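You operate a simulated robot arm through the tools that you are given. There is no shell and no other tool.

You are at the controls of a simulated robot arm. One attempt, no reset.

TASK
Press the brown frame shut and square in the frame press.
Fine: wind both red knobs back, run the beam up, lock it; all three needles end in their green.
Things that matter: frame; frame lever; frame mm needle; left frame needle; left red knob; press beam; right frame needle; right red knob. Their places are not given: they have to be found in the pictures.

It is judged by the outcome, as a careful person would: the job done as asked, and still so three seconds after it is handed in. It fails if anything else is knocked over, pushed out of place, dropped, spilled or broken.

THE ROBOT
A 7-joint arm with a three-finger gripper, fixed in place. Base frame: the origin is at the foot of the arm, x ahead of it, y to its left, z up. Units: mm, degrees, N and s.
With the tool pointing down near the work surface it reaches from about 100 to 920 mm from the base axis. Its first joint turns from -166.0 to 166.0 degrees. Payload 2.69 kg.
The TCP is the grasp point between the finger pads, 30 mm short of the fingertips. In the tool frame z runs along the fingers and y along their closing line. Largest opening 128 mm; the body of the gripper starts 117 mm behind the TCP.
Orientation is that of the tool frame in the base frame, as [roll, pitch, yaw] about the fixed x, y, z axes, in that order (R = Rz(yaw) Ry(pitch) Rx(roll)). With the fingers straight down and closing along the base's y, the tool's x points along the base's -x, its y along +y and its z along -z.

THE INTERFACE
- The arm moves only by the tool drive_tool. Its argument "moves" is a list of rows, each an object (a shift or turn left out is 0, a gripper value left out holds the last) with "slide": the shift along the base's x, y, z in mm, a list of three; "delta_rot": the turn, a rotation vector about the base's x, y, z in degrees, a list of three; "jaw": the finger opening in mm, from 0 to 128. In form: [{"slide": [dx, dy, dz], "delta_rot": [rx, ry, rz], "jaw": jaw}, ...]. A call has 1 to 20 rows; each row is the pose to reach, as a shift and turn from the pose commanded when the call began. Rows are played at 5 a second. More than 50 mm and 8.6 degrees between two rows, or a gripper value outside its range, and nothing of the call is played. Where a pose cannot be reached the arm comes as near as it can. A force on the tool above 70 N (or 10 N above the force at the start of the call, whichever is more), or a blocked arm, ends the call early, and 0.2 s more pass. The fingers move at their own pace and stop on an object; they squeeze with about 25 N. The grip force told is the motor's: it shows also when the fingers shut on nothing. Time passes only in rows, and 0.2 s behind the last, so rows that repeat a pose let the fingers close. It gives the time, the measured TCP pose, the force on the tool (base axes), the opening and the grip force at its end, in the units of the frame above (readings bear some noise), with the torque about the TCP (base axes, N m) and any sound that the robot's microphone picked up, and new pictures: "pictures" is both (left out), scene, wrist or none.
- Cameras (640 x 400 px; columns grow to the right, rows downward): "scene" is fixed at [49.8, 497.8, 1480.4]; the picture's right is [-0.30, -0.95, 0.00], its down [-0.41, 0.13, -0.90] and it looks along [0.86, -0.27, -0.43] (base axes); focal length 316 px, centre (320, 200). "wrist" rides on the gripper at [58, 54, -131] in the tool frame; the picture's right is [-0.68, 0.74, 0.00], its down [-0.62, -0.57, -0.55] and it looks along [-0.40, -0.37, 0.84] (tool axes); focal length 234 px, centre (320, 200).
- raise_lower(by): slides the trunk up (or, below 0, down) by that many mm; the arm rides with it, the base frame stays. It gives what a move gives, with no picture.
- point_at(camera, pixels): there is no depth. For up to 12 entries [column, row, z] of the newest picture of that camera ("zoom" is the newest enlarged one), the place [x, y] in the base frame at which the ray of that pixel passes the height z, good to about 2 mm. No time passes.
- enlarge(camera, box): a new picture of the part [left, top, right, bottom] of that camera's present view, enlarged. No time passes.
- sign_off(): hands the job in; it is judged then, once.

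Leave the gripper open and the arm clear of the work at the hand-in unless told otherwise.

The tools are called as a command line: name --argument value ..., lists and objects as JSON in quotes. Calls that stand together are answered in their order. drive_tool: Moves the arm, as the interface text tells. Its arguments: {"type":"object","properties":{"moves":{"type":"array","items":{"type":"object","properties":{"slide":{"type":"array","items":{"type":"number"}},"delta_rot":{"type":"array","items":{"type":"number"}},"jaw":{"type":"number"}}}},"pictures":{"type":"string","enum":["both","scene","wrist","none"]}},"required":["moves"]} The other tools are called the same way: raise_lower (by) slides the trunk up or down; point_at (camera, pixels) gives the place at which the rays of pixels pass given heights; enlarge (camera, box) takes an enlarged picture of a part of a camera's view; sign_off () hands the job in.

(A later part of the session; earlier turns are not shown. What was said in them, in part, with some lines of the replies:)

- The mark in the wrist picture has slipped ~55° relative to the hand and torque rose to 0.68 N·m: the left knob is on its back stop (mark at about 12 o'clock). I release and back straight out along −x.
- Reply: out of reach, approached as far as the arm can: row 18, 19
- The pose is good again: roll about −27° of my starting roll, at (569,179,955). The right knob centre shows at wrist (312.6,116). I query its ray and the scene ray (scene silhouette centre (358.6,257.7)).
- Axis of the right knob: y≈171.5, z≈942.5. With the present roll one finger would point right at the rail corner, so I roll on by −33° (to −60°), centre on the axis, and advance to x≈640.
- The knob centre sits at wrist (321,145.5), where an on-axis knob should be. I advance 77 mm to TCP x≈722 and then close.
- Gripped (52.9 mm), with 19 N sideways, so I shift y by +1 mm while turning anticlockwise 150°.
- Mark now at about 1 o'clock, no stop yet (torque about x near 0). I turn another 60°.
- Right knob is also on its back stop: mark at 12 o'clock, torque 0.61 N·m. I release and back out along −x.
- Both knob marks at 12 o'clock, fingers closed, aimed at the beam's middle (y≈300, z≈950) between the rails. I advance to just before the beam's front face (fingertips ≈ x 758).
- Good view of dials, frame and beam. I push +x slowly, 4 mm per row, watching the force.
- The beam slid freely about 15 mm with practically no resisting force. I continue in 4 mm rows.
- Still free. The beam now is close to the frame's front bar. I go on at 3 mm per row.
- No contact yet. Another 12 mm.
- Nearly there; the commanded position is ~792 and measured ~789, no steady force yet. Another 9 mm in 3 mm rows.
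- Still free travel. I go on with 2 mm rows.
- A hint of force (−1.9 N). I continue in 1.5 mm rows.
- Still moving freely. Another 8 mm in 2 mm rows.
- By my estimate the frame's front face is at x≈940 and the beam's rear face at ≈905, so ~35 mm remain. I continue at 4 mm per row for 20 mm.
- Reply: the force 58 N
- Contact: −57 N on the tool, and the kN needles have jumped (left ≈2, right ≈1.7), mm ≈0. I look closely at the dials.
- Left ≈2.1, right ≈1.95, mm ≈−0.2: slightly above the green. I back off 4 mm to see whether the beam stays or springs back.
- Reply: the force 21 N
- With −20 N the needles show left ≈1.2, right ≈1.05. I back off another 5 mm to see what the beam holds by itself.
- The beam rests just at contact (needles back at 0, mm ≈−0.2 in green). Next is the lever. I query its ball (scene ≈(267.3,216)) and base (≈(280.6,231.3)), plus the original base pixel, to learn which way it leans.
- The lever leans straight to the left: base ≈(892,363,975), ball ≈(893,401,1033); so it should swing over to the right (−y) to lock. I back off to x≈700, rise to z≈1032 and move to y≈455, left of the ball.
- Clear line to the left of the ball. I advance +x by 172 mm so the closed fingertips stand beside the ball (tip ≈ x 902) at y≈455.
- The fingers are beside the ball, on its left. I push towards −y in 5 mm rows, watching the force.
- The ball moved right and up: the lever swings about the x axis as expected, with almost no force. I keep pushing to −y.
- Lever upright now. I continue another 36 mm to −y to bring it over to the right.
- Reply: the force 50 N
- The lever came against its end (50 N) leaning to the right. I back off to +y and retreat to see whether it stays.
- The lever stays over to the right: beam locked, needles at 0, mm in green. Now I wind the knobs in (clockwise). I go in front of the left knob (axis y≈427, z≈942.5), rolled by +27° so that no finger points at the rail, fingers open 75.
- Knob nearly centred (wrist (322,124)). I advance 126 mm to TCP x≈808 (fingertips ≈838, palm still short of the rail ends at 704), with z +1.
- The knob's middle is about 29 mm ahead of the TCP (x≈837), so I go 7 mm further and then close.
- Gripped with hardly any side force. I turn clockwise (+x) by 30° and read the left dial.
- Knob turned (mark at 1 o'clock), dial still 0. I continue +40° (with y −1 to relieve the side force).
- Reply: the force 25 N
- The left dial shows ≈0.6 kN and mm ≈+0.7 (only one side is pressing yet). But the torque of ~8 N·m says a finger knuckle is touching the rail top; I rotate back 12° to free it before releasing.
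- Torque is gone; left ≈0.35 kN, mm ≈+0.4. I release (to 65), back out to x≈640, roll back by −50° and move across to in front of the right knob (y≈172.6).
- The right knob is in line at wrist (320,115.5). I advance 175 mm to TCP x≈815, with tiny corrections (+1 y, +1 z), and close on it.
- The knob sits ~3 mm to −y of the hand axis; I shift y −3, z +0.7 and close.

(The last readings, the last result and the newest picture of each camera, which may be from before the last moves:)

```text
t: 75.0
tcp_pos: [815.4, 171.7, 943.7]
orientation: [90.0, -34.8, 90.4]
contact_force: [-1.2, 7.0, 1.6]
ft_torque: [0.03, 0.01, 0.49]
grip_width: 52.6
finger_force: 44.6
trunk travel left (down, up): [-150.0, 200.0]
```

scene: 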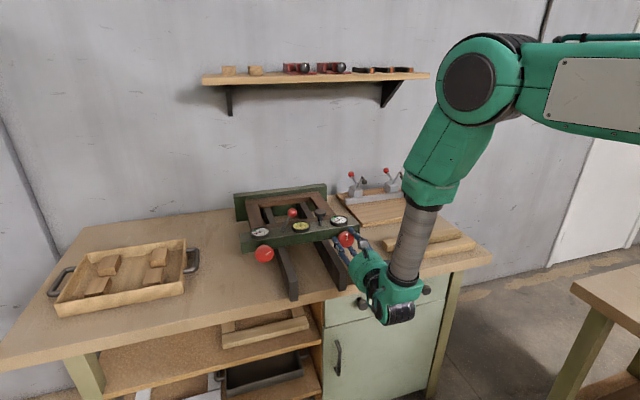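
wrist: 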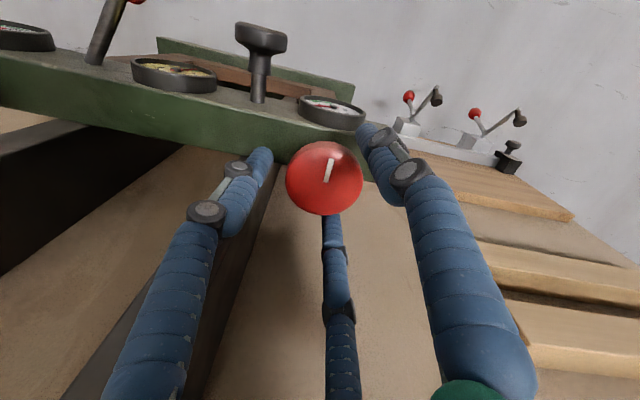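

Gripped at 52.6 with small force, and all three dials are visible from the scene camera. I turn clockwise 45°.

drive_tool --moves '[{"delta_rot": [7.5, 0, 0]}, {"delta_rot": [15, 0, 0]}, {"delta_rot": [22.5, 0, 0]}, {"delta_rot": [30, 0, 0]}, {"delta_rot": [37.5, 0, 0]}, {"delta_rot": [45, 0, 0]}, {"delta_rot": [45, 0, 0]}]'

enlarge --camera "scene" --box '[240, 195, 360, 270]'

```text
t: 76.6
tcp_pos: [815.4, 170.9, 943.5]
orientation: [88.9, -80.0, 91.4]
contact_force: [7.2, 26.6, -7.3]
ft_torque: [-0.01, 0.26, 0.69]
grip_width: 52.5
finger_force: 45.4
trunk travel left (down, up): [-150.0, 200.0]
```

scene: 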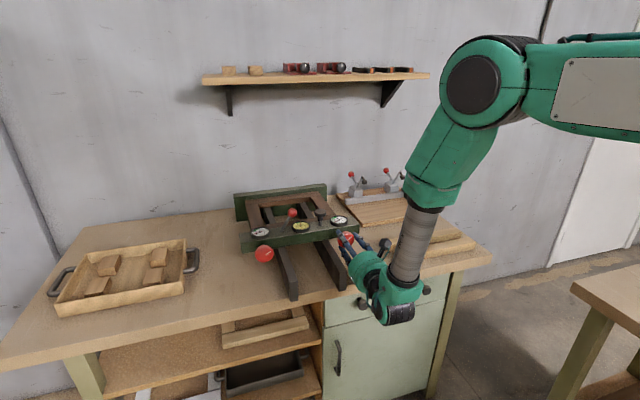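
wrist: 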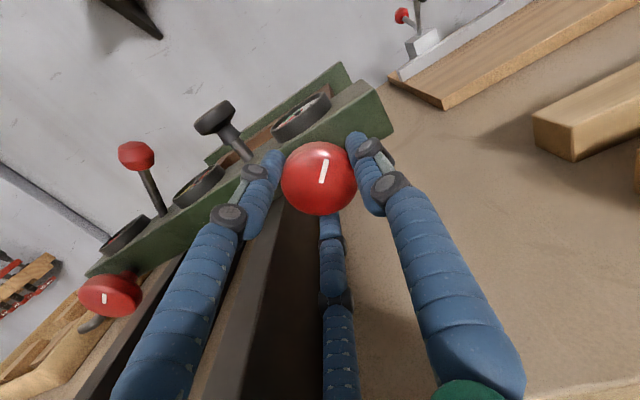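

```text
5.33 times, centred on (300, 232) of scene
```

zoom: 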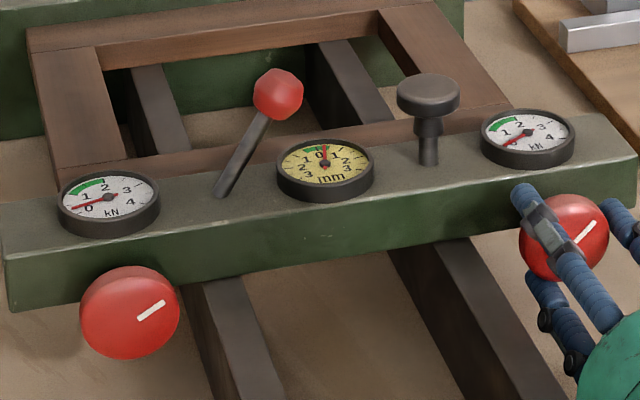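

Right dial still ≈0, mm ≈+0.3. I shift y +1 (26 N side force) and turn 17° more.

drive_tool --moves '[{"slide": [0, 1, 0.3], "delta_rot": [6, 0, 0]}, {"slide": [0, 1, 0.3], "delta_rot": [12, 0, 0]}, {"slide": [0, 1, 0.3], "delta_rot": [17, 0, 0]}, {"slide": [0, 1, 0.3], "delta_rot": [17, 0, 0]}]'

enlarge --camera "scene" --box '[240, 195, 360, 270]'

```text
t: 77.6
tcp_pos: [815.4, 171.9, 942.6]
orientation: [-88.8, -83.1, -91.0]
contact_force: [-2.1, 20.9, -15.9]
ft_torque: [-0.03, 0.28, 0.12]
grip_width: 52.4
finger_force: 45.1
trunk travel left (down, up): [-150.0, 200.0]
```

scene: 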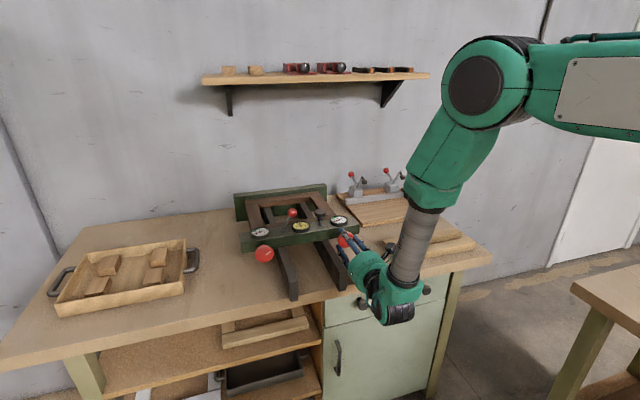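
wrist: 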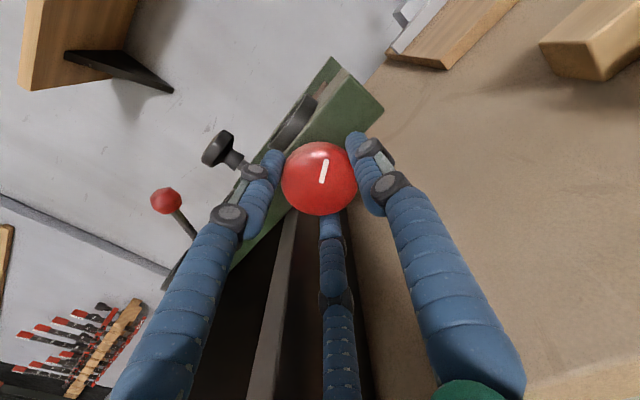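

```text
5.33 times, centred on (300, 232) of scene
```

zoom: 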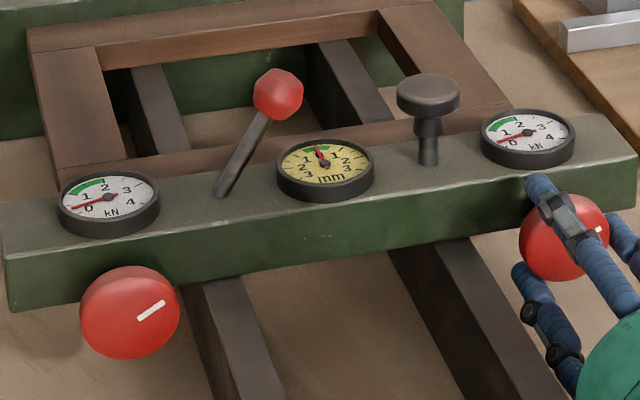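

Both sides ≈0.35 kN and mm ≈0 now. I regrip: open to 63 mm, turn the hand back −60° in place (within the clear range), close again.

drive_tool --moves '[{"jaw": 63}, {"jaw": 63}, {"slide": [0, 0.5, -0.5], "delta_rot": [-7.5, 0, 0], "jaw": 63}, {"slide": [0, 0.5, -0.5], "delta_rot": [-15, 0, 0], "jaw": 63}, {"slide": [0, 0.5, -0.5], "delta_rot": [-22.5, 0, 0], "jaw": 63}, {"slide": [0, 0.5, -0.5], "delta_rot": [-30, 0, 0], "jaw": 63}, {"slide": [0, 0.5, -0.5], "delta_rot": [-37.5, 0, 0], "jaw": 63}, {"slide": [0, 0.5, -0.5], "delta_rot": [-45, 0, 0], "jaw": 63}, {"slide": [0, 0.5, -0.5], "delta_rot": [-52.5, 0, 0], "jaw": 63}, {"slide": [0, 0.5, -0.5], "delta_rot": [-60, 0, 0], "jaw": 63}, {"slide": [0, 0.5, -0.5], "delta_rot": [-60, 0, 0], "jaw": 63}]'

enlarge --camera "scene" --box '[240, 195, 360, 270]'

```text
t: 80.0
tcp_pos: [815.8, 171.7, 943.1]
orientation: [90.1, -36.7, 90.4]
contact_force: [0.3, -0.6, 0.0]
ft_torque: [0.01, -0.04, -0.03]
grip_width: 62.9
finger_force: 0.1
trunk travel left (down, up): [-150.0, 200.0]
```

scene: 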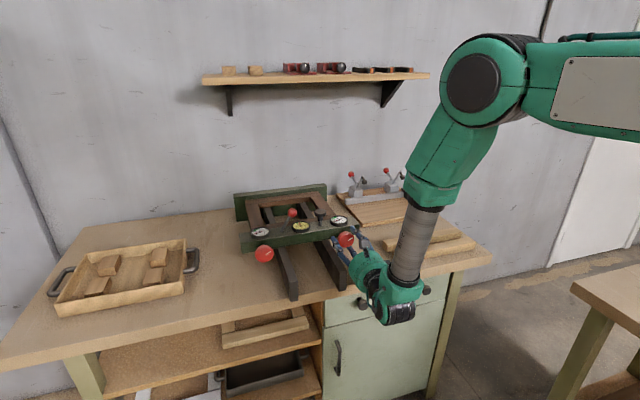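
wrist: 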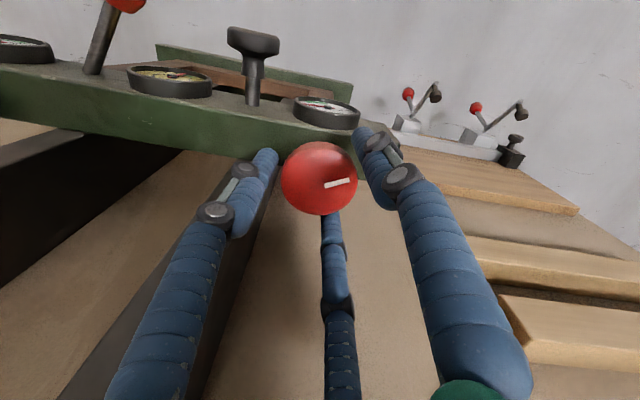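

```text
5.33 times, centred on (300, 232) of scene
```

zoom: 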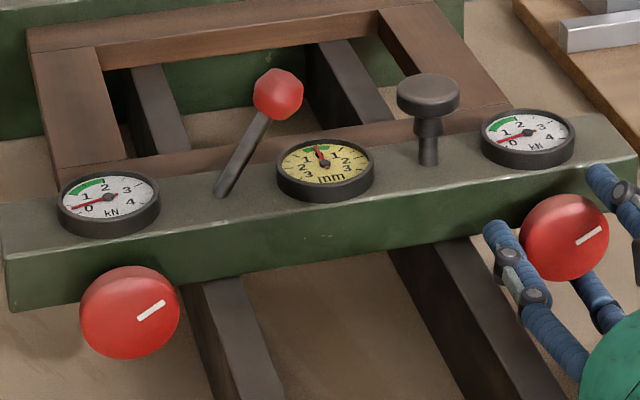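

Knob stays where left. I close again and turn clockwise 25°.

drive_tool --moves '[{"jaw": 50}, {"jaw": 40}, {"jaw": 40}, {"slide": [0, 0.5, 0], "delta_rot": [6, 0, 0], "jaw": 40}, {"slide": [0, 0.7, 0], "delta_rot": [12, 0, 0], "jaw": 40}, {"slide": [0, 1, 0], "delta_rot": [18, 0, 0], "jaw": 40}, {"slide": [0, 1, 0], "delta_rot": [25, 0, 0], "jaw": 40}, {"slide": [0, 1, 0], "delta_rot": [25, 0, 0], "jaw": 40}]'

enlarge --camera "scene" --box '[240, 195, 360, 270]'

```text
t: 81.8
tcp_pos: [814.8, 172.1, 943.5]
orientation: [90.0, -61.9, 90.5]
contact_force: [-2.5, 0.3, -8.4]
ft_torque: [-0.02, 0.22, -0.31]
grip_width: 52.6
finger_force: 45.4
trunk travel left (down, up): [-150.0, 200.0]
```

scene: 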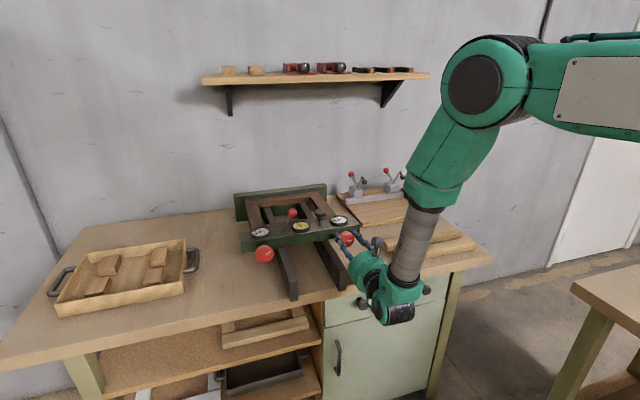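
wrist: 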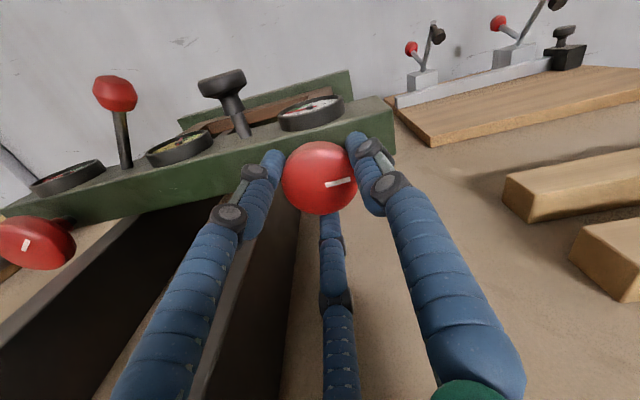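

```text
5.33 times, centred on (300, 232) of scene
```

zoom: 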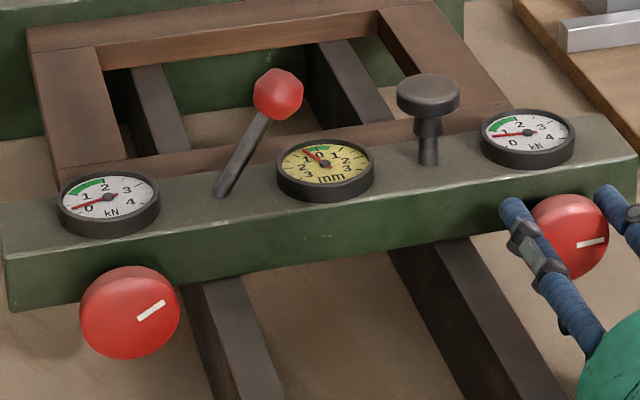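

mm has gone to about −0.8 and right is about 0.6. I zoom for exact readings.

enlarge --camera "scene" --box '[290, 205, 354, 245]'

enlarge --camera "scene" --box '[240, 210, 320, 260]'

```text
10.00 times, centred on (322, 225) of scene
```

zoom: 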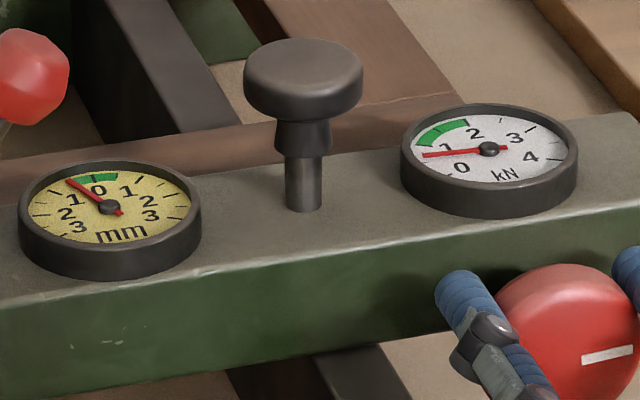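

```text
8.00 times, centred on (280, 235) of scene
```

zoom: 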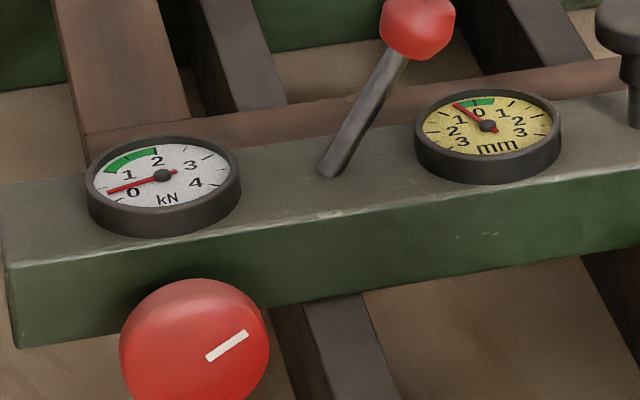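

Readings: right ≈0.65, left ≈0.3, mm ≈−0.9. I turn the right 20° more, then go over to the left for a longer stroke.

drive_tool --moves '[{"slide": [0, 0.5, 0.3], "delta_rot": [7, 0, 0], "jaw": 40}, {"slide": [0, 1, 0.5], "delta_rot": [14, 0, 0], "jaw": 40}, {"slide": [0, 1, 0.5], "delta_rot": [20, 0, 0], "jaw": 40}, {"slide": [0, 1, 0.5], "delta_rot": [20, 0, 0], "jaw": 40}]' --pictures "scene"

enlarge --camera "scene" --box '[290, 205, 354, 245]'

```text
t: 82.8
tcp_pos: [813.6, 172.8, 942.4]
orientation: [89.1, -81.9, 91.0]
contact_force: [-4.9, -13.9, -15.1]
ft_torque: [0.02, 0.38, -0.66]
grip_width: 52.5
finger_force: 44.2
trunk travel left (down, up): [-150.0, 200.0]
```

scene: 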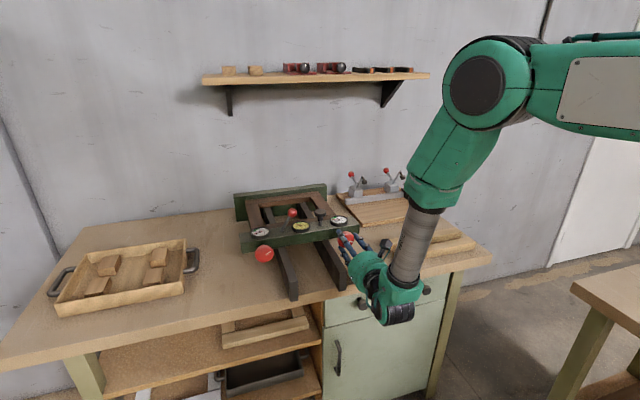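

```text
10.00 times, centred on (322, 225) of scene
```

zoom: 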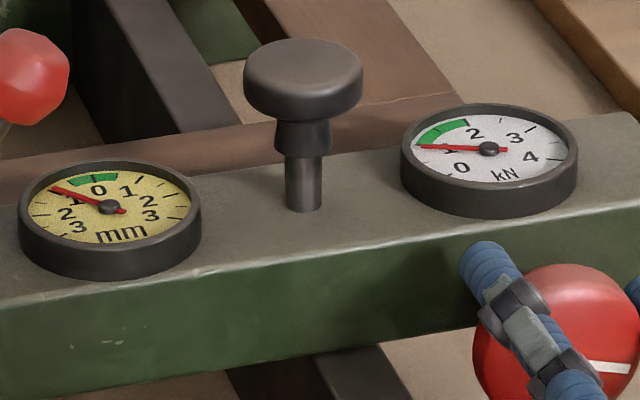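

Right ≈0.9 kN, mm ≈−1.4. I release, back out to x≈640, and go to the left knob, rolling back −62° on the way.

drive_tool --moves '[{"jaw": 65}, {"jaw": 65}, {"slide": [-45, 0, 0], "jaw": 65}, {"slide": [-90, 0, 0], "jaw": 65}, {"slide": [-135, 0, 0], "jaw": 65}, {"slide": [-175, 0, 0], "jaw": 70}, {"slide": [-175, 25, 0], "delta_rot": [-7, 0, 0], "jaw": 70}, {"slide": [-175, 60, 0], "delta_rot": [-14, 0, 0], "jaw": 70}, {"slide": [-175, 95, 0], "delta_rot": [-22, 0, 0], "jaw": 70}, {"slide": [-175, 130, 0], "delta_rot": [-30, 0, 0], "jaw": 70}, {"slide": [-175, 165, 0], "delta_rot": [-38, 0, 0], "jaw": 70}, {"slide": [-175, 200, 0], "delta_rot": [-46, 0, 0], "jaw": 70}, {"slide": [-175, 230, 0], "delta_rot": [-54, 0, 0], "jaw": 70}, {"slide": [-175, 254.5, 0], "delta_rot": [-62, 0, 0], "jaw": 70}, {"slide": [-175, 254.5, 0], "delta_rot": [-62, 0, 0], "jaw": 70}]'

enlarge --camera "wrist" --box '[240, 60, 400, 180]'

```text
t: 86.0
tcp_pos: [640.1, 429.9, 945.2]
orientation: [90.1, -19.8, 90.4]
contact_force: [-1.2, -0.1, -0.6]
ft_torque: [-0.02, -0.02, -0.02]
grip_width: 70.1
finger_force: 0.0
trunk travel left (down, up): [-150.0, 200.0]
```

scene: 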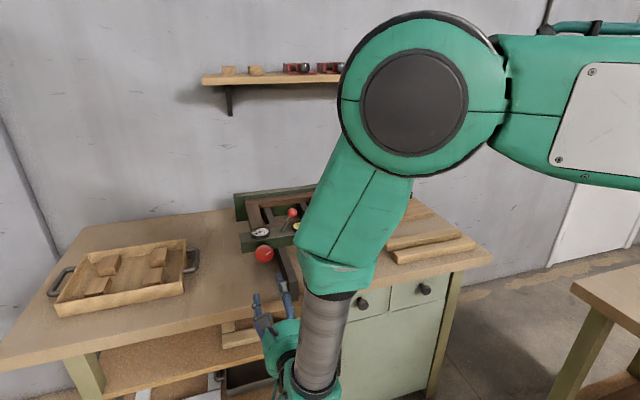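
wrist: 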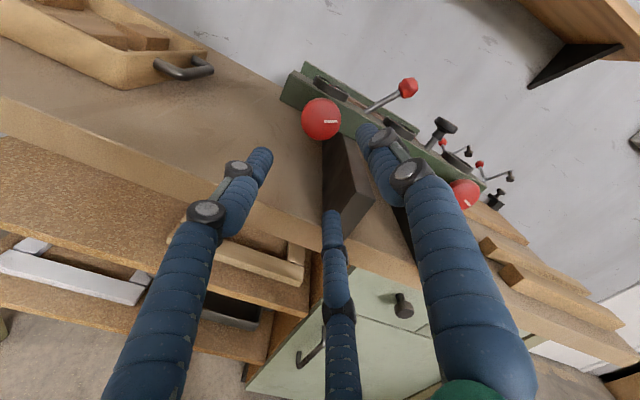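

```text
3.33 times, centred on (320, 120) of wrist
```

zoom: 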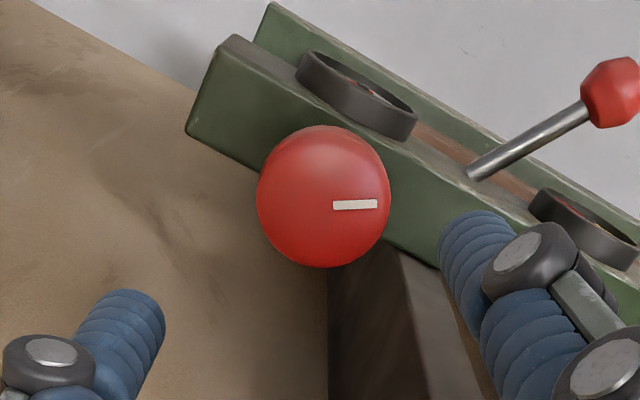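

The knob centre lies (−3, −2) mm from the hand axis (consistent with the axis y≈427, z≈943). I correct and advance 175 mm.

drive_tool --moves '[{"slide": [40, -2.6, -2.3], "jaw": 70}, {"slide": [85, -2.6, -2.3], "jaw": 70}, {"slide": [130, -2.6, -2.3], "jaw": 70}, {"slide": [160, -2.6, -2.3], "jaw": 70}, {"slide": [175, -2.6, -2.3], "jaw": 70}, {"slide": [175, -2.6, -2.3], "jaw": 70}]'

enlarge --camera "wrist" --box '[220, 80, 420, 240]'

```text
t: 87.4
tcp_pos: [814.3, 427.2, 940.6]
orientation: [90.0, -19.8, 90.4]
contact_force: [-0.5, -0.5, 0.0]
ft_torque: [0.01, -0.04, -0.03]
grip_width: 69.8
finger_force: 0.0
trunk travel left (down, up): [-150.0, 200.0]
```

scene: 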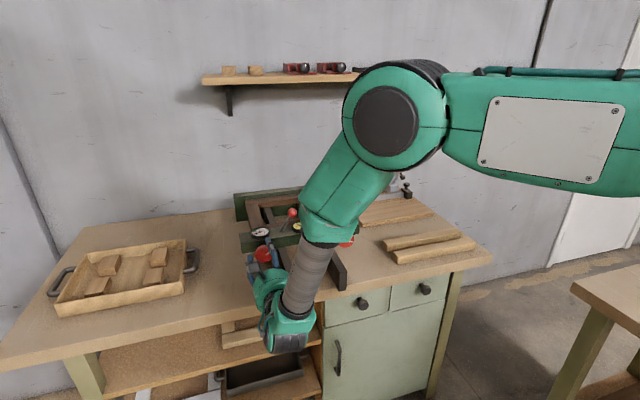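
wrist: 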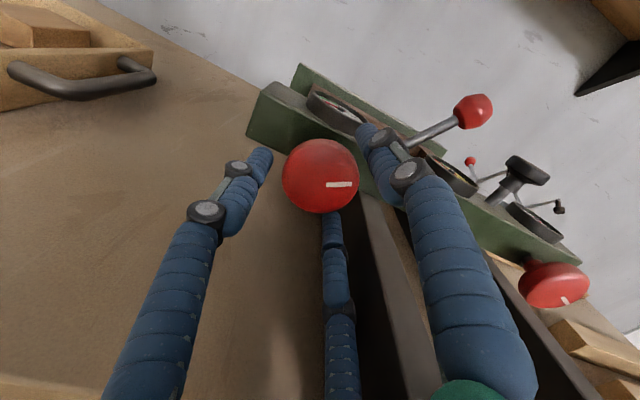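

```text
2.50 times, centred on (320, 160) of wrist
```

zoom: 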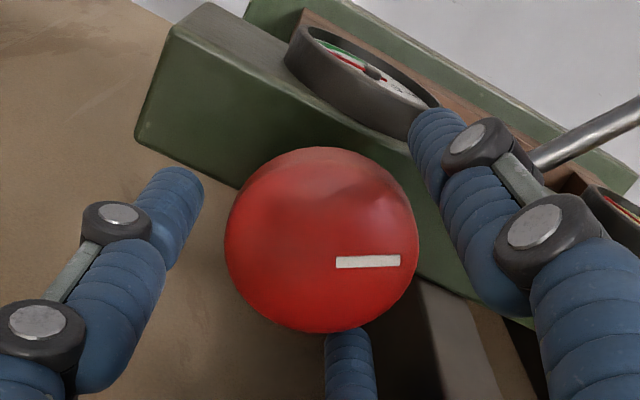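

Centred. I close and turn clockwise 60°.

drive_tool --moves '[{"slide": [0, 0, 0.7], "jaw": 55}, {"slide": [0, 0, 0.7], "jaw": 40}, {"slide": [0, 0, 0.7], "jaw": 40}, {"slide": [0, 0, 0.7], "delta_rot": [7.5, 0, 0], "jaw": 40}, {"slide": [0, 0, 0.7], "delta_rot": [15, 0, 0], "jaw": 40}, {"slide": [0, 0, 0.7], "delta_rot": [22.5, 0, 0], "jaw": 40}, {"slide": [0, 0, 0.7], "delta_rot": [30, 0, 0], "jaw": 40}, {"slide": [0, 0, 0.7], "delta_rot": [37.5, 0, 0], "jaw": 40}, {"slide": [0, 0, 0.7], "delta_rot": [45, 0, 0], "jaw": 40}, {"slide": [0, 0, 0.7], "delta_rot": [52.5, 0, 0], "jaw": 40}, {"slide": [0, 0, 0.7], "delta_rot": [60, 0, 0], "jaw": 40}, {"slide": [0, 0, 0.7], "delta_rot": [60, 0, 0], "jaw": 40}]'

enlarge --camera "scene" --box '[240, 205, 320, 255]'

```text
t: 90.0
tcp_pos: [814.5, 427.5, 942.9]
orientation: [88.3, -80.0, 91.9]
contact_force: [-5.0, 21.3, 6.7]
ft_torque: [0.01, -0.36, 0.69]
grip_width: 52.8
finger_force: 45.0
trunk travel left (down, up): [-150.0, 200.0]
```

scene: 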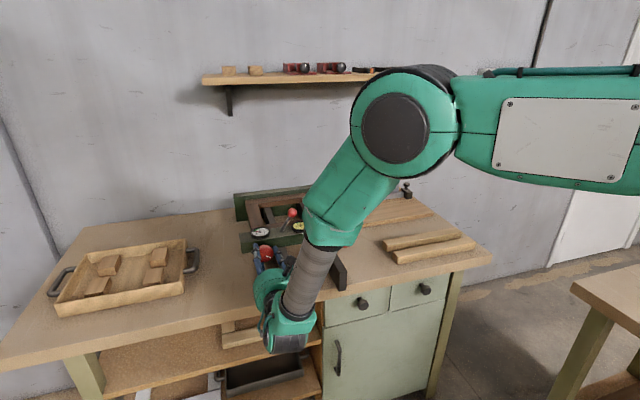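
wrist: 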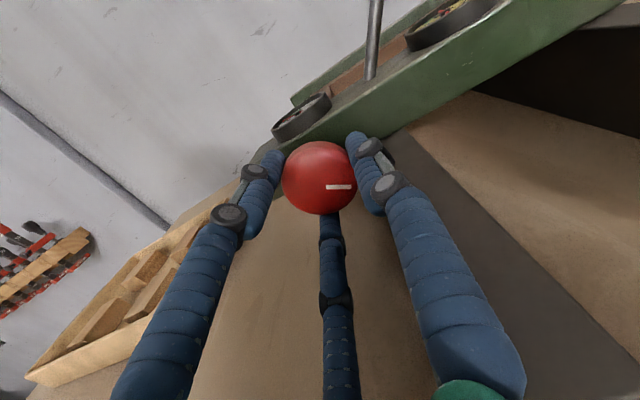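

```text
8.00 times, centred on (280, 230) of scene
```

zoom: 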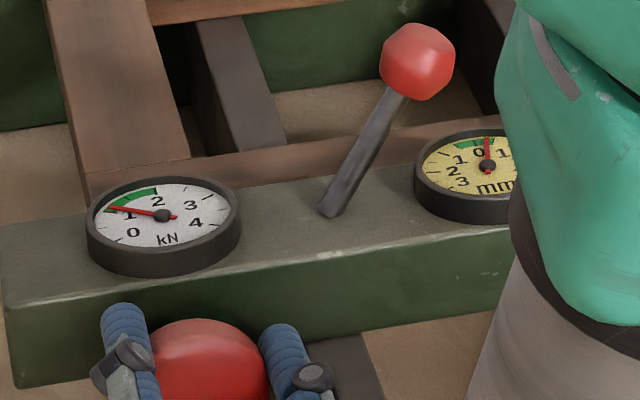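

Left ≈1.05 kN (just entering green), mm ≈+0.4. I regrip in place (open 63, hand back −55°, close) and turn 22° more.

drive_tool --moves '[{"slide": [0, -0.5, 0], "jaw": 63}, {"slide": [0, -0.5, 0], "jaw": 63}, {"slide": [0, -0.5, 0], "delta_rot": [-8, 0, 0], "jaw": 63}, {"slide": [0, -0.5, 0], "delta_rot": [-16, 0, 0], "jaw": 63}, {"slide": [0, -0.5, 0], "delta_rot": [-24, 0, 0], "jaw": 63}, {"slide": [0, -0.5, 0], "delta_rot": [-32, 0, 0], "jaw": 63}, {"slide": [0, -0.5, 0], "delta_rot": [-40, 0, 0], "jaw": 63}, {"slide": [0, -0.5, 0], "delta_rot": [-48, 0, 0], "jaw": 63}, {"slide": [0, -0.5, 0], "delta_rot": [-55, 0, 0], "jaw": 63}, {"slide": [0, -0.5, 0], "delta_rot": [-55, 0, 0], "jaw": 63}, {"slide": [0, -0.5, 0], "delta_rot": [-55, 0, 0], "jaw": 45}, {"slide": [0, -0.5, 0], "delta_rot": [-55, 0, 0], "jaw": 40}, {"slide": [0, -0.5, 0], "delta_rot": [-55, 0, 0], "jaw": 40}]'

```text
t: 92.8
tcp_pos: [815.2, 428.1, 943.0]
orientation: [90.2, -24.9, 90.5]
contact_force: [-1.3, 21.4, 0.3]
ft_torque: [0.02, 0.18, 1.04]
grip_width: 52.6
finger_force: 44.8
trunk travel left (down, up): [-150.0, 200.0]
```

scene: 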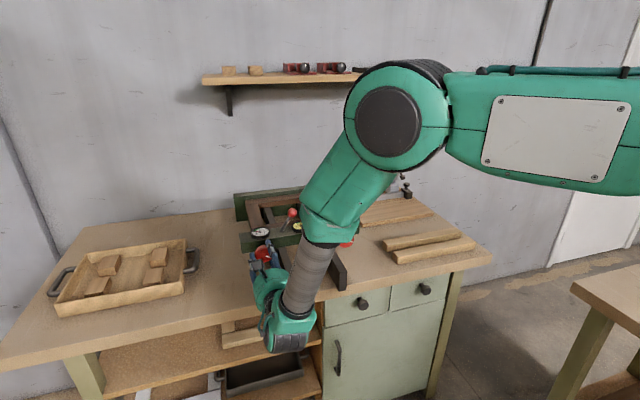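
wrist: 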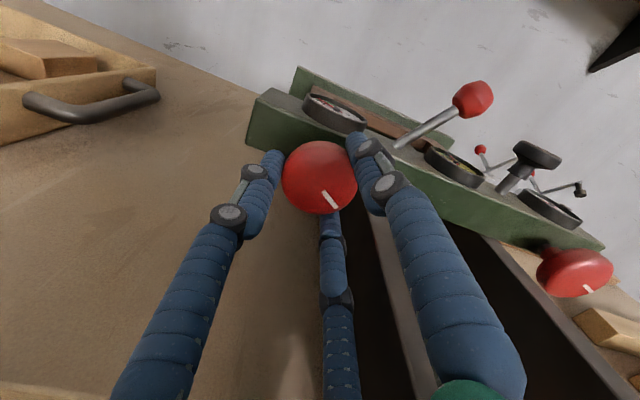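

Gripped again (21 N sideways, so y +1.2). I turn clockwise 22°.

drive_tool --moves '[{"slide": [0, 1, 0], "delta_rot": [6, 0, 0], "jaw": 40}, {"slide": [0, 1.2, 0], "delta_rot": [12, 0, 0], "jaw": 40}, {"slide": [0, 1.2, 0], "delta_rot": [17, 0, 0], "jaw": 40}, {"slide": [0, 1.2, 0], "delta_rot": [22, 0, 0], "jaw": 40}, {"slide": [0, 1.2, 0], "delta_rot": [22, 0, 0], "jaw": 40}]'

enlarge --camera "scene" --box '[240, 205, 320, 255]'

```text
t: 94.0
tcp_pos: [814.0, 426.6, 943.2]
orientation: [89.9, -46.9, 90.4]
contact_force: [-7.3, 12.2, 0.8]
ft_torque: [0.01, 0.18, 0.26]
grip_width: 52.6
finger_force: 45.2
trunk travel left (down, up): [-150.0, 200.0]
```

scene: 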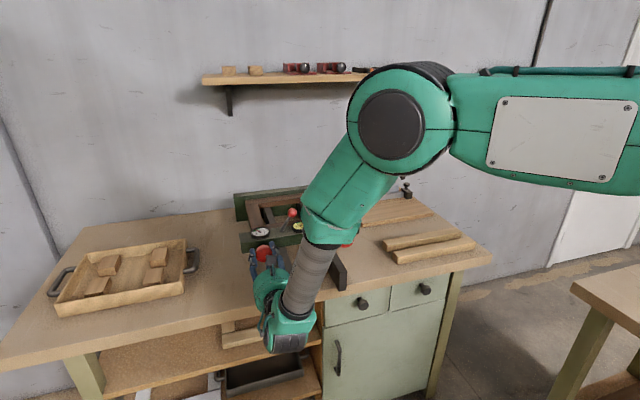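
wrist: 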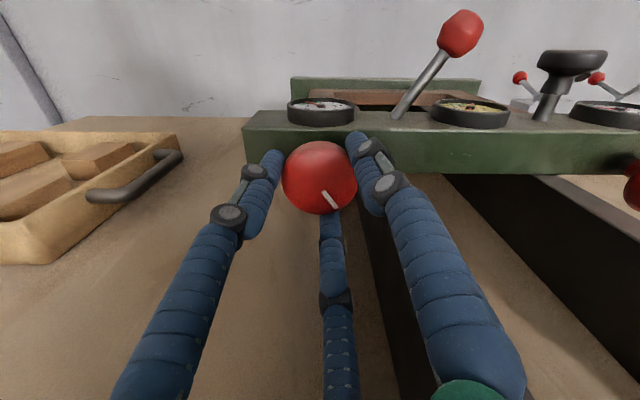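

```text
8.00 times, centred on (280, 230) of scene
```

zoom: 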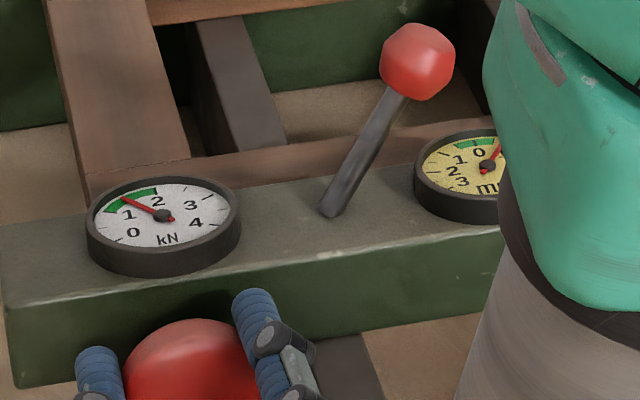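

Left ≈1.35 kN, mm ≈+1. Now the right side again: release, back out, move across, roll −12°.

drive_tool --moves '[{"jaw": 65}, {"jaw": 65}, {"slide": [-45, 0, 0], "jaw": 65}, {"slide": [-90, 0, 0], "jaw": 65}, {"slide": [-135, 0, 0], "jaw": 65}, {"slide": [-174, 0, 0], "jaw": 70}, {"slide": [-174, -25, 0], "delta_rot": [-2, 0, 0], "jaw": 70}, {"slide": [-174, -65, 0], "delta_rot": [-4, 0, 0], "jaw": 70}, {"slide": [-174, -105, 0], "delta_rot": [-6, 0, 0], "jaw": 70}, {"slide": [-174, -145, 0], "delta_rot": [-8, 0, 0], "jaw": 70}, {"slide": [-174, -185, 0], "delta_rot": [-10, 0, 0], "jaw": 70}, {"slide": [-174, -225, 0], "delta_rot": [-12, 0, 0], "jaw": 70}, {"slide": [-174, -254.5, 0], "delta_rot": [-12, 0, 0], "jaw": 70}, {"slide": [-174, -254.5, 0], "delta_rot": [-12, 0, 0], "jaw": 70}]'

enlarge --camera "wrist" --box '[240, 60, 400, 180]'

enlarge --camera "scene" --box '[240, 195, 360, 270]'

```text
t: 97.0
tcp_pos: [640.8, 170.4, 944.0]
orientation: [90.0, -35.0, 90.5]
contact_force: [-0.4, 0.3, 0.3]
ft_torque: [-0.02, -0.03, 0.02]
grip_width: 70.3
finger_force: 0.0
trunk travel left (down, up): [-150.0, 200.0]
```

scene: 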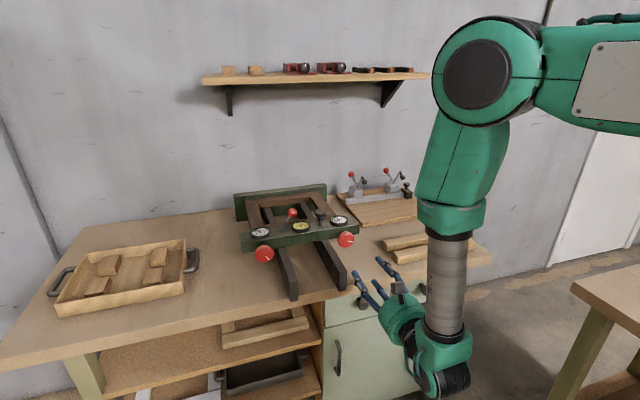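
wrist: 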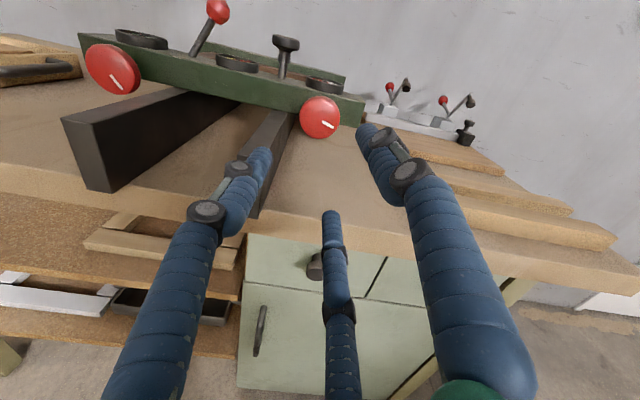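

```text
3.33 times, centred on (320, 120) of wrist
```

zoom: 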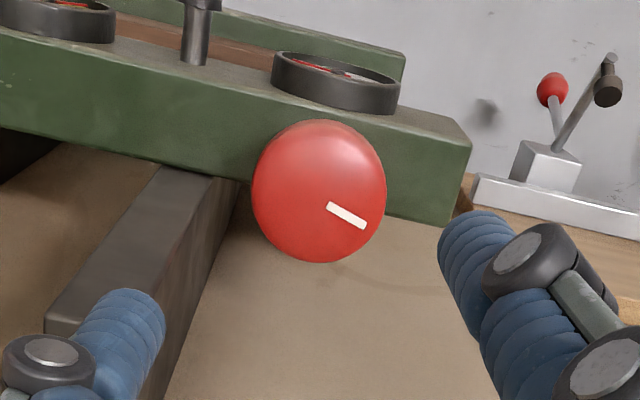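

```text
5.33 times, centred on (300, 232) of scene
```

zoom: 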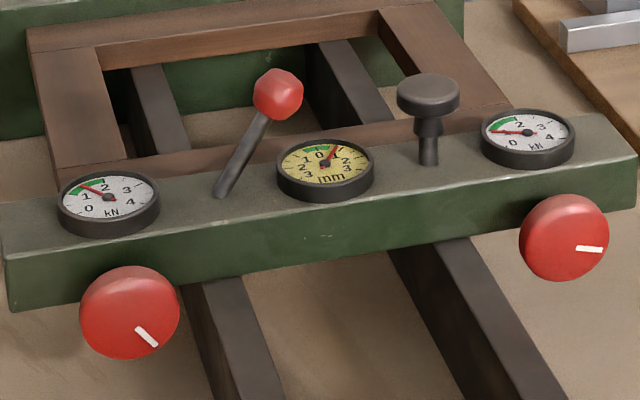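

Right knob lines up (wrist (319.7,117)). Advancing 174 mm.

drive_tool --moves '[{"slide": [45, 0, 0], "jaw": 70}, {"slide": [90, 0, -0.5], "jaw": 70}, {"slide": [130, 0, -0.5], "jaw": 70}, {"slide": [160, 0, -0.5], "jaw": 70}, {"slide": [174, 0, -0.5], "jaw": 70}, {"slide": [174, 0, -0.5], "jaw": 70}]'

enlarge --camera "wrist" --box '[220, 80, 420, 240]'

```text
t: 98.4
tcp_pos: [814.1, 173.2, 941.7]
orientation: [90.2, -34.9, 90.4]
contact_force: [0.3, -1.0, 0.0]
ft_torque: [0.02, 0.01, 0.0]
grip_width: 70.1
finger_force: 0.1
trunk travel left (down, up): [-150.0, 200.0]
```

scene: 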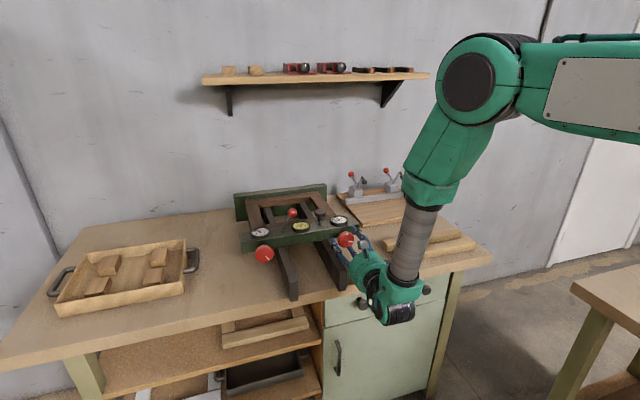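
wrist: 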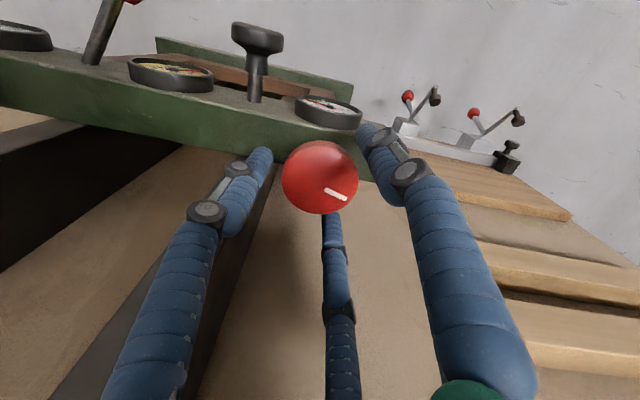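

```text
2.50 times, centred on (320, 160) of wrist
```

zoom: 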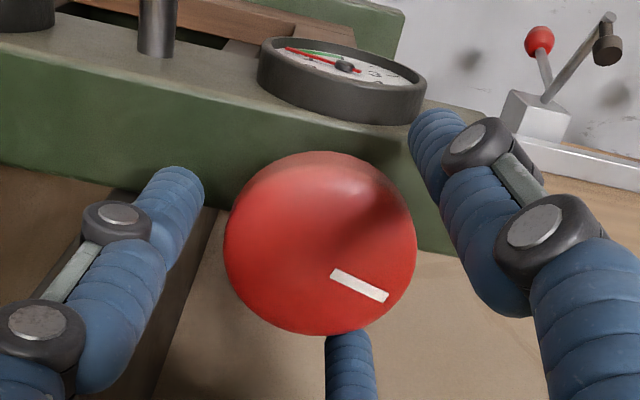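

Centred. I close and turn clockwise 30°.

drive_tool --moves '[{"jaw": 55}, {"jaw": 40}, {"jaw": 40}, {"slide": [0, 0, 0], "delta_rot": [7.5, 0, 0], "jaw": 40}, {"slide": [0, 0.3, 0], "delta_rot": [15, 0, 0], "jaw": 40}, {"slide": [0, 0.5, 0], "delta_rot": [22.5, 0, 0], "jaw": 40}, {"slide": [0, 0.5, 0], "delta_rot": [30, 0, 0], "jaw": 40}, {"slide": [0, 0.5, 0], "delta_rot": [30, 0, 0], "jaw": 40}]' --pictures "scene"

enlarge --camera "scene" --box '[290, 205, 354, 245]'

enlarge --camera "scene" --box '[240, 210, 320, 260]'

```text
t: 100.2
tcp_pos: [814.3, 172.4, 943.2]
orientation: [89.4, -64.9, 90.8]
contact_force: [5.4, -6.8, 8.7]
ft_torque: [0.0, -0.25, -0.63]
grip_width: 52.4
finger_force: 45.5
trunk travel left (down, up): [-150.0, 200.0]
```

scene: 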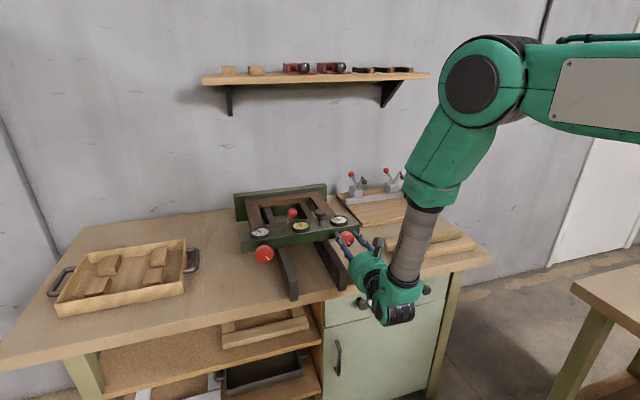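

```text
10.00 times, centred on (322, 225) of scene
```

zoom: 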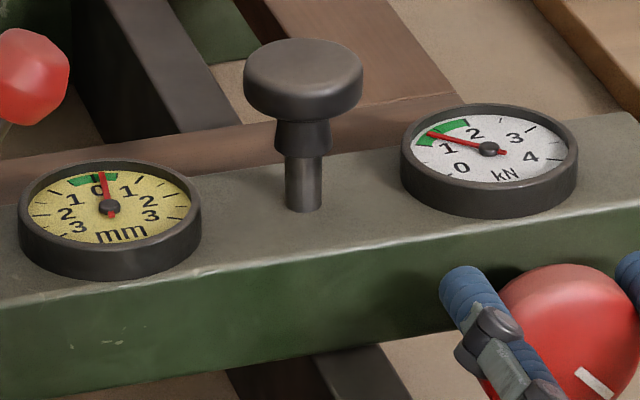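

```text
8.00 times, centred on (280, 235) of scene
```

zoom: 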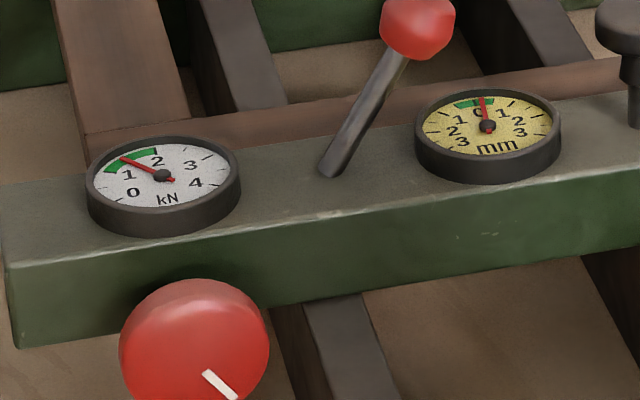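

All three are in green now (left ≈1.4, right ≈1.2, mm ≈+0.2). I add 8° on the right to centre the mm needle and lift the right a bit.

drive_tool --moves '[{"slide": [0, 0, 0], "delta_rot": [4, 0, 0], "jaw": 40}, {"slide": [0, 0.3, 0], "delta_rot": [8, 0, 0], "jaw": 40}, {"slide": [0, 0.3, 0], "delta_rot": [8, 0, 0], "jaw": 40}]' --pictures "scene"

enlarge --camera "scene" --box '[290, 205, 354, 245]'

enlarge --camera "scene" --box '[240, 210, 320, 260]'

```text
t: 101.0
tcp_pos: [814.8, 172.6, 942.9]
orientation: [89.2, -73.0, 91.1]
contact_force: [4.1, -10.8, 10.8]
ft_torque: [0.01, -0.4, -0.33]
grip_width: 52.4
finger_force: 45.5
trunk travel left (down, up): [-150.0, 200.0]
```

scene: 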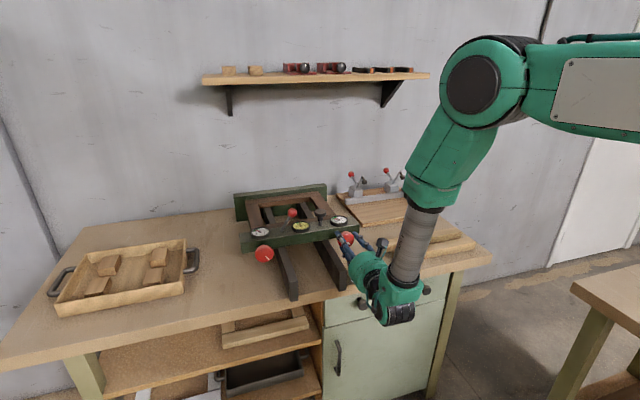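

```text
10.00 times, centred on (322, 225) of scene
```

zoom: 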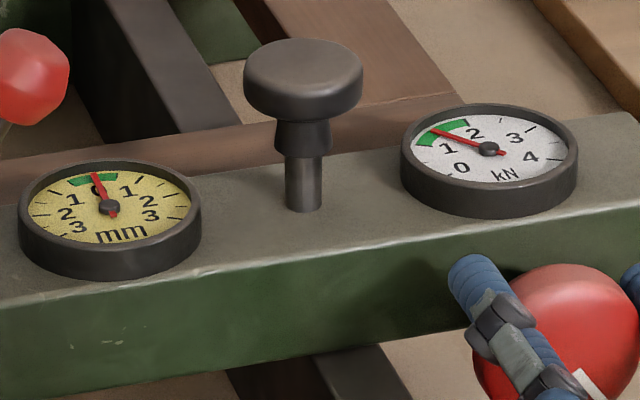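

```text
8.00 times, centred on (280, 235) of scene
```

zoom: 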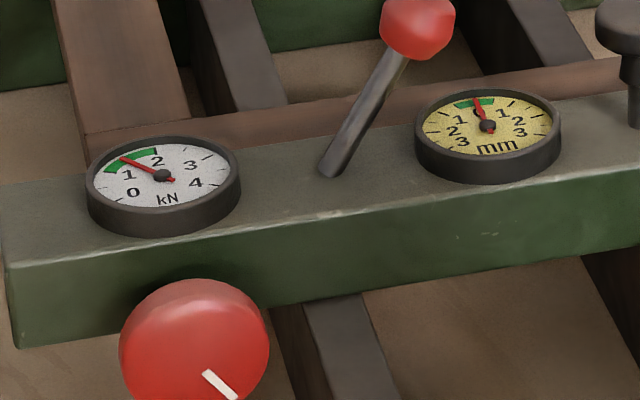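

Left ≈1.4, right ≈1.3, mm ≈0: all inside green. I release, back straight out and move clear.

drive_tool --moves '[{"jaw": 65}, {"jaw": 66}, {"slide": [-40, 0, 0], "jaw": 66}, {"slide": [-85, 0, 0], "jaw": 70}, {"slide": [-130, 0, 0], "jaw": 80}, {"slide": [-175, 0, 0], "jaw": 100}, {"slide": [-220, 0, 0], "jaw": 120}, {"slide": [-250, 0, 20], "jaw": 120}, {"slide": [-270, 0, 50], "jaw": 120}, {"slide": [-280, 0, 80], "jaw": 120}, {"slide": [-280, 0, 80], "jaw": 120}]'

enlarge --camera "scene" --box '[290, 205, 354, 245]'

enlarge --camera "scene" --box '[240, 210, 320, 260]'

enlarge --camera "scene" --box '[225, 180, 385, 280]'

```text
t: 103.4
tcp_pos: [535.1, 172.2, 1023.7]
orientation: [89.2, -72.8, 91.1]
contact_force: [-0.5, -0.8, -0.5]
ft_torque: [0.0, 0.02, 0.06]
grip_width: 119.8
finger_force: 0.1
trunk travel left (down, up): [-150.0, 200.0]
```

scene: 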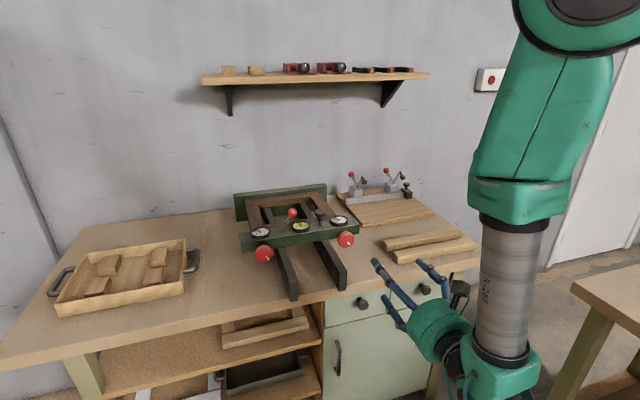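
wrist: 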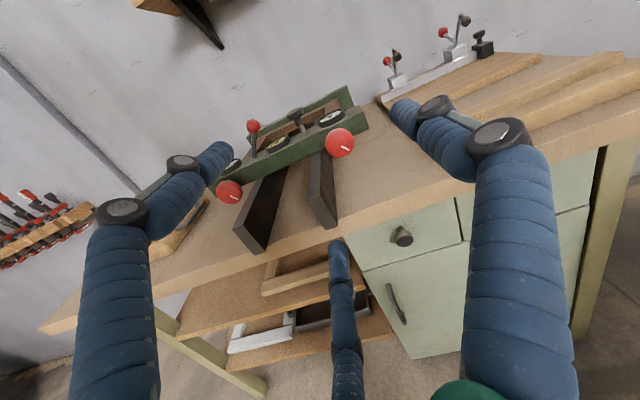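

```text
10.00 times, centred on (322, 225) of scene
```

zoom: 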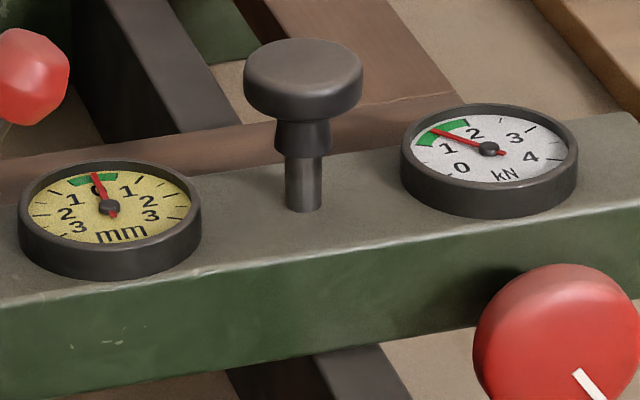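

```text
8.00 times, centred on (280, 235) of scene
```

zoom: 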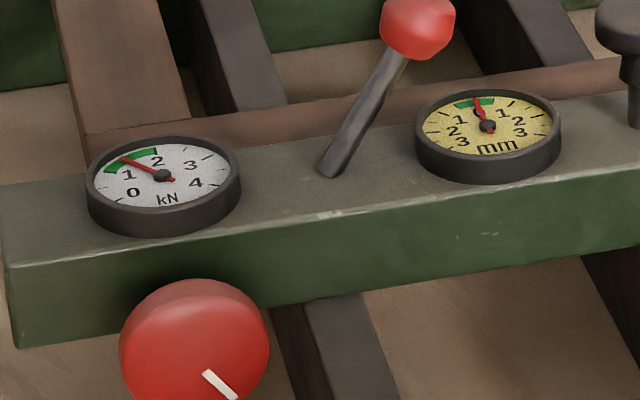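

```text
4.00 times, centred on (305, 230) of scene
```

zoom: 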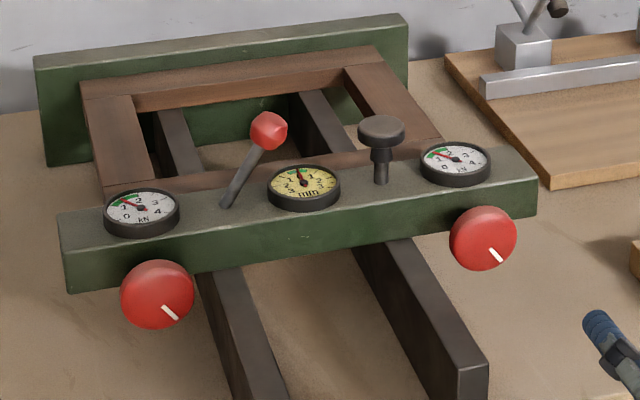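

Everything stays in green after release, with the lever locked. I wait a few seconds with the hand open and clear to check for drift.

drive_tool --moves '[{"slide": [-20, 0, 20], "jaw": 128}, {"slide": [-20, 0, 20], "jaw": 128}, {"slide": [-20, 0, 20], "jaw": 128}, {"slide": [-20, 0, 20], "jaw": 128}, {"slide": [-20, 0, 20], "jaw": 128}, {"slide": [-20, 0, 20], "jaw": 128}, {"slide": [-20, 0, 20], "jaw": 128}, {"slide": [-20, 0, 20], "jaw": 128}, {"slide": [-20, 0, 20], "jaw": 128}, {"slide": [-20, 0, 20], "jaw": 128}, {"slide": [-20, 0, 20], "jaw": 128}, {"slide": [-20, 0, 20], "jaw": 128}, {"slide": [-20, 0, 20], "jaw": 128}, {"slide": [-20, 0, 20], "jaw": 128}, {"slide": [-20, 0, 20], "jaw": 128}, {"slide": [-20, 0, 20], "jaw": 128}, {"slide": [-20, 0, 20], "jaw": 128}, {"slide": [-20, 0, 20], "jaw": 128}]' --pictures "scene"

enlarge --camera "scene" --box '[290, 205, 354, 245]'

enlarge --camera "scene" --box '[240, 210, 320, 260]'

```text
t: 107.2
tcp_pos: [514.9, 171.8, 1043.7]
orientation: [89.3, -72.9, 91.0]
contact_force: [0.9, 0.0, 0.1]
ft_torque: [-0.01, 0.02, 0.03]
grip_width: 127.9
finger_force: 0.1
trunk travel left (down, up): [-150.0, 200.0]
```

scene: 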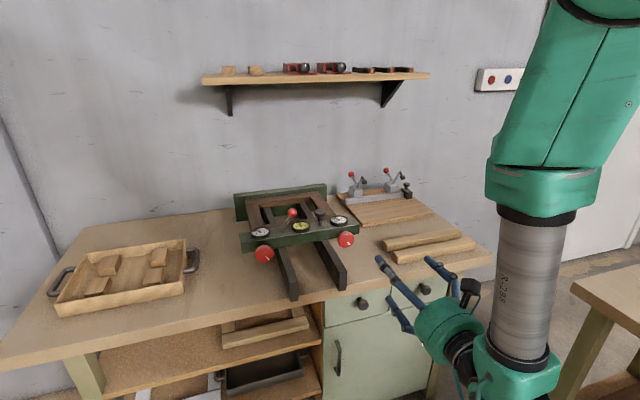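

```text
10.00 times, centred on (322, 225) of scene
```

zoom: 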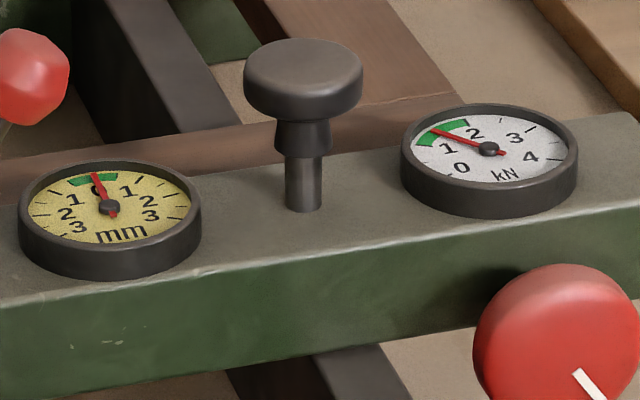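

```text
8.00 times, centred on (280, 235) of scene
```

zoom: 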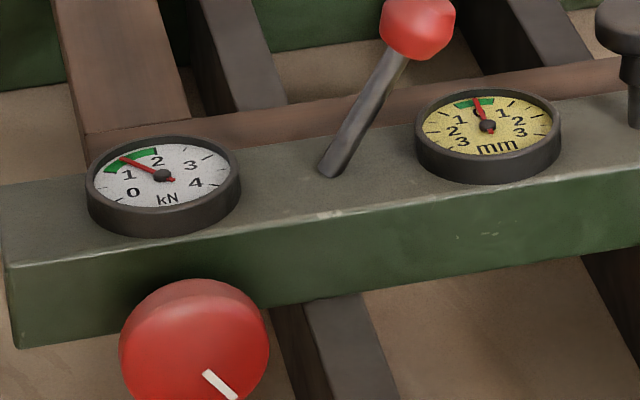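

The needles have held for nearly 4 s: left ≈1.4 kN, right ≈1.3 kN and mm ≈0, all three in green. The lever is locked, the gripper is open and clear, and the surroundings look untouched. I hand in now.

sign_off

```text
The job is handed in.
```

The brown frame is pressed and locked, and I have handed the job in. At hand-in all three needles sat in their green and had held steady for about 4 seconds.

| Needle | Reading at hand-in |
|---|---|
| Left | about 1.4 kN |
| Right | about 1.3 kN |
| mm | about 0 |

- **Knobs and beam:** I wound both red knobs back to their stops, ran the beam up to the frame and locked it with the lever. I then wound the knobs back in, alternating sides, until the needles reached green.
- **Brief overshoots:** When I first pushed the beam up, the left needle went just past its green, to about 2.1 kN. While I wound one knob at a time, the mm needle swung to about −1.4 and +1.0 before settling.
- **Contact with the press:** During one turn of the left knob, a finger knuckle pressed on a press rail. I backed off at once and saw no damage.
- **Surroundings:** Nothing else looked moved or knocked over. The gripper is open and the arm is clear of the press.
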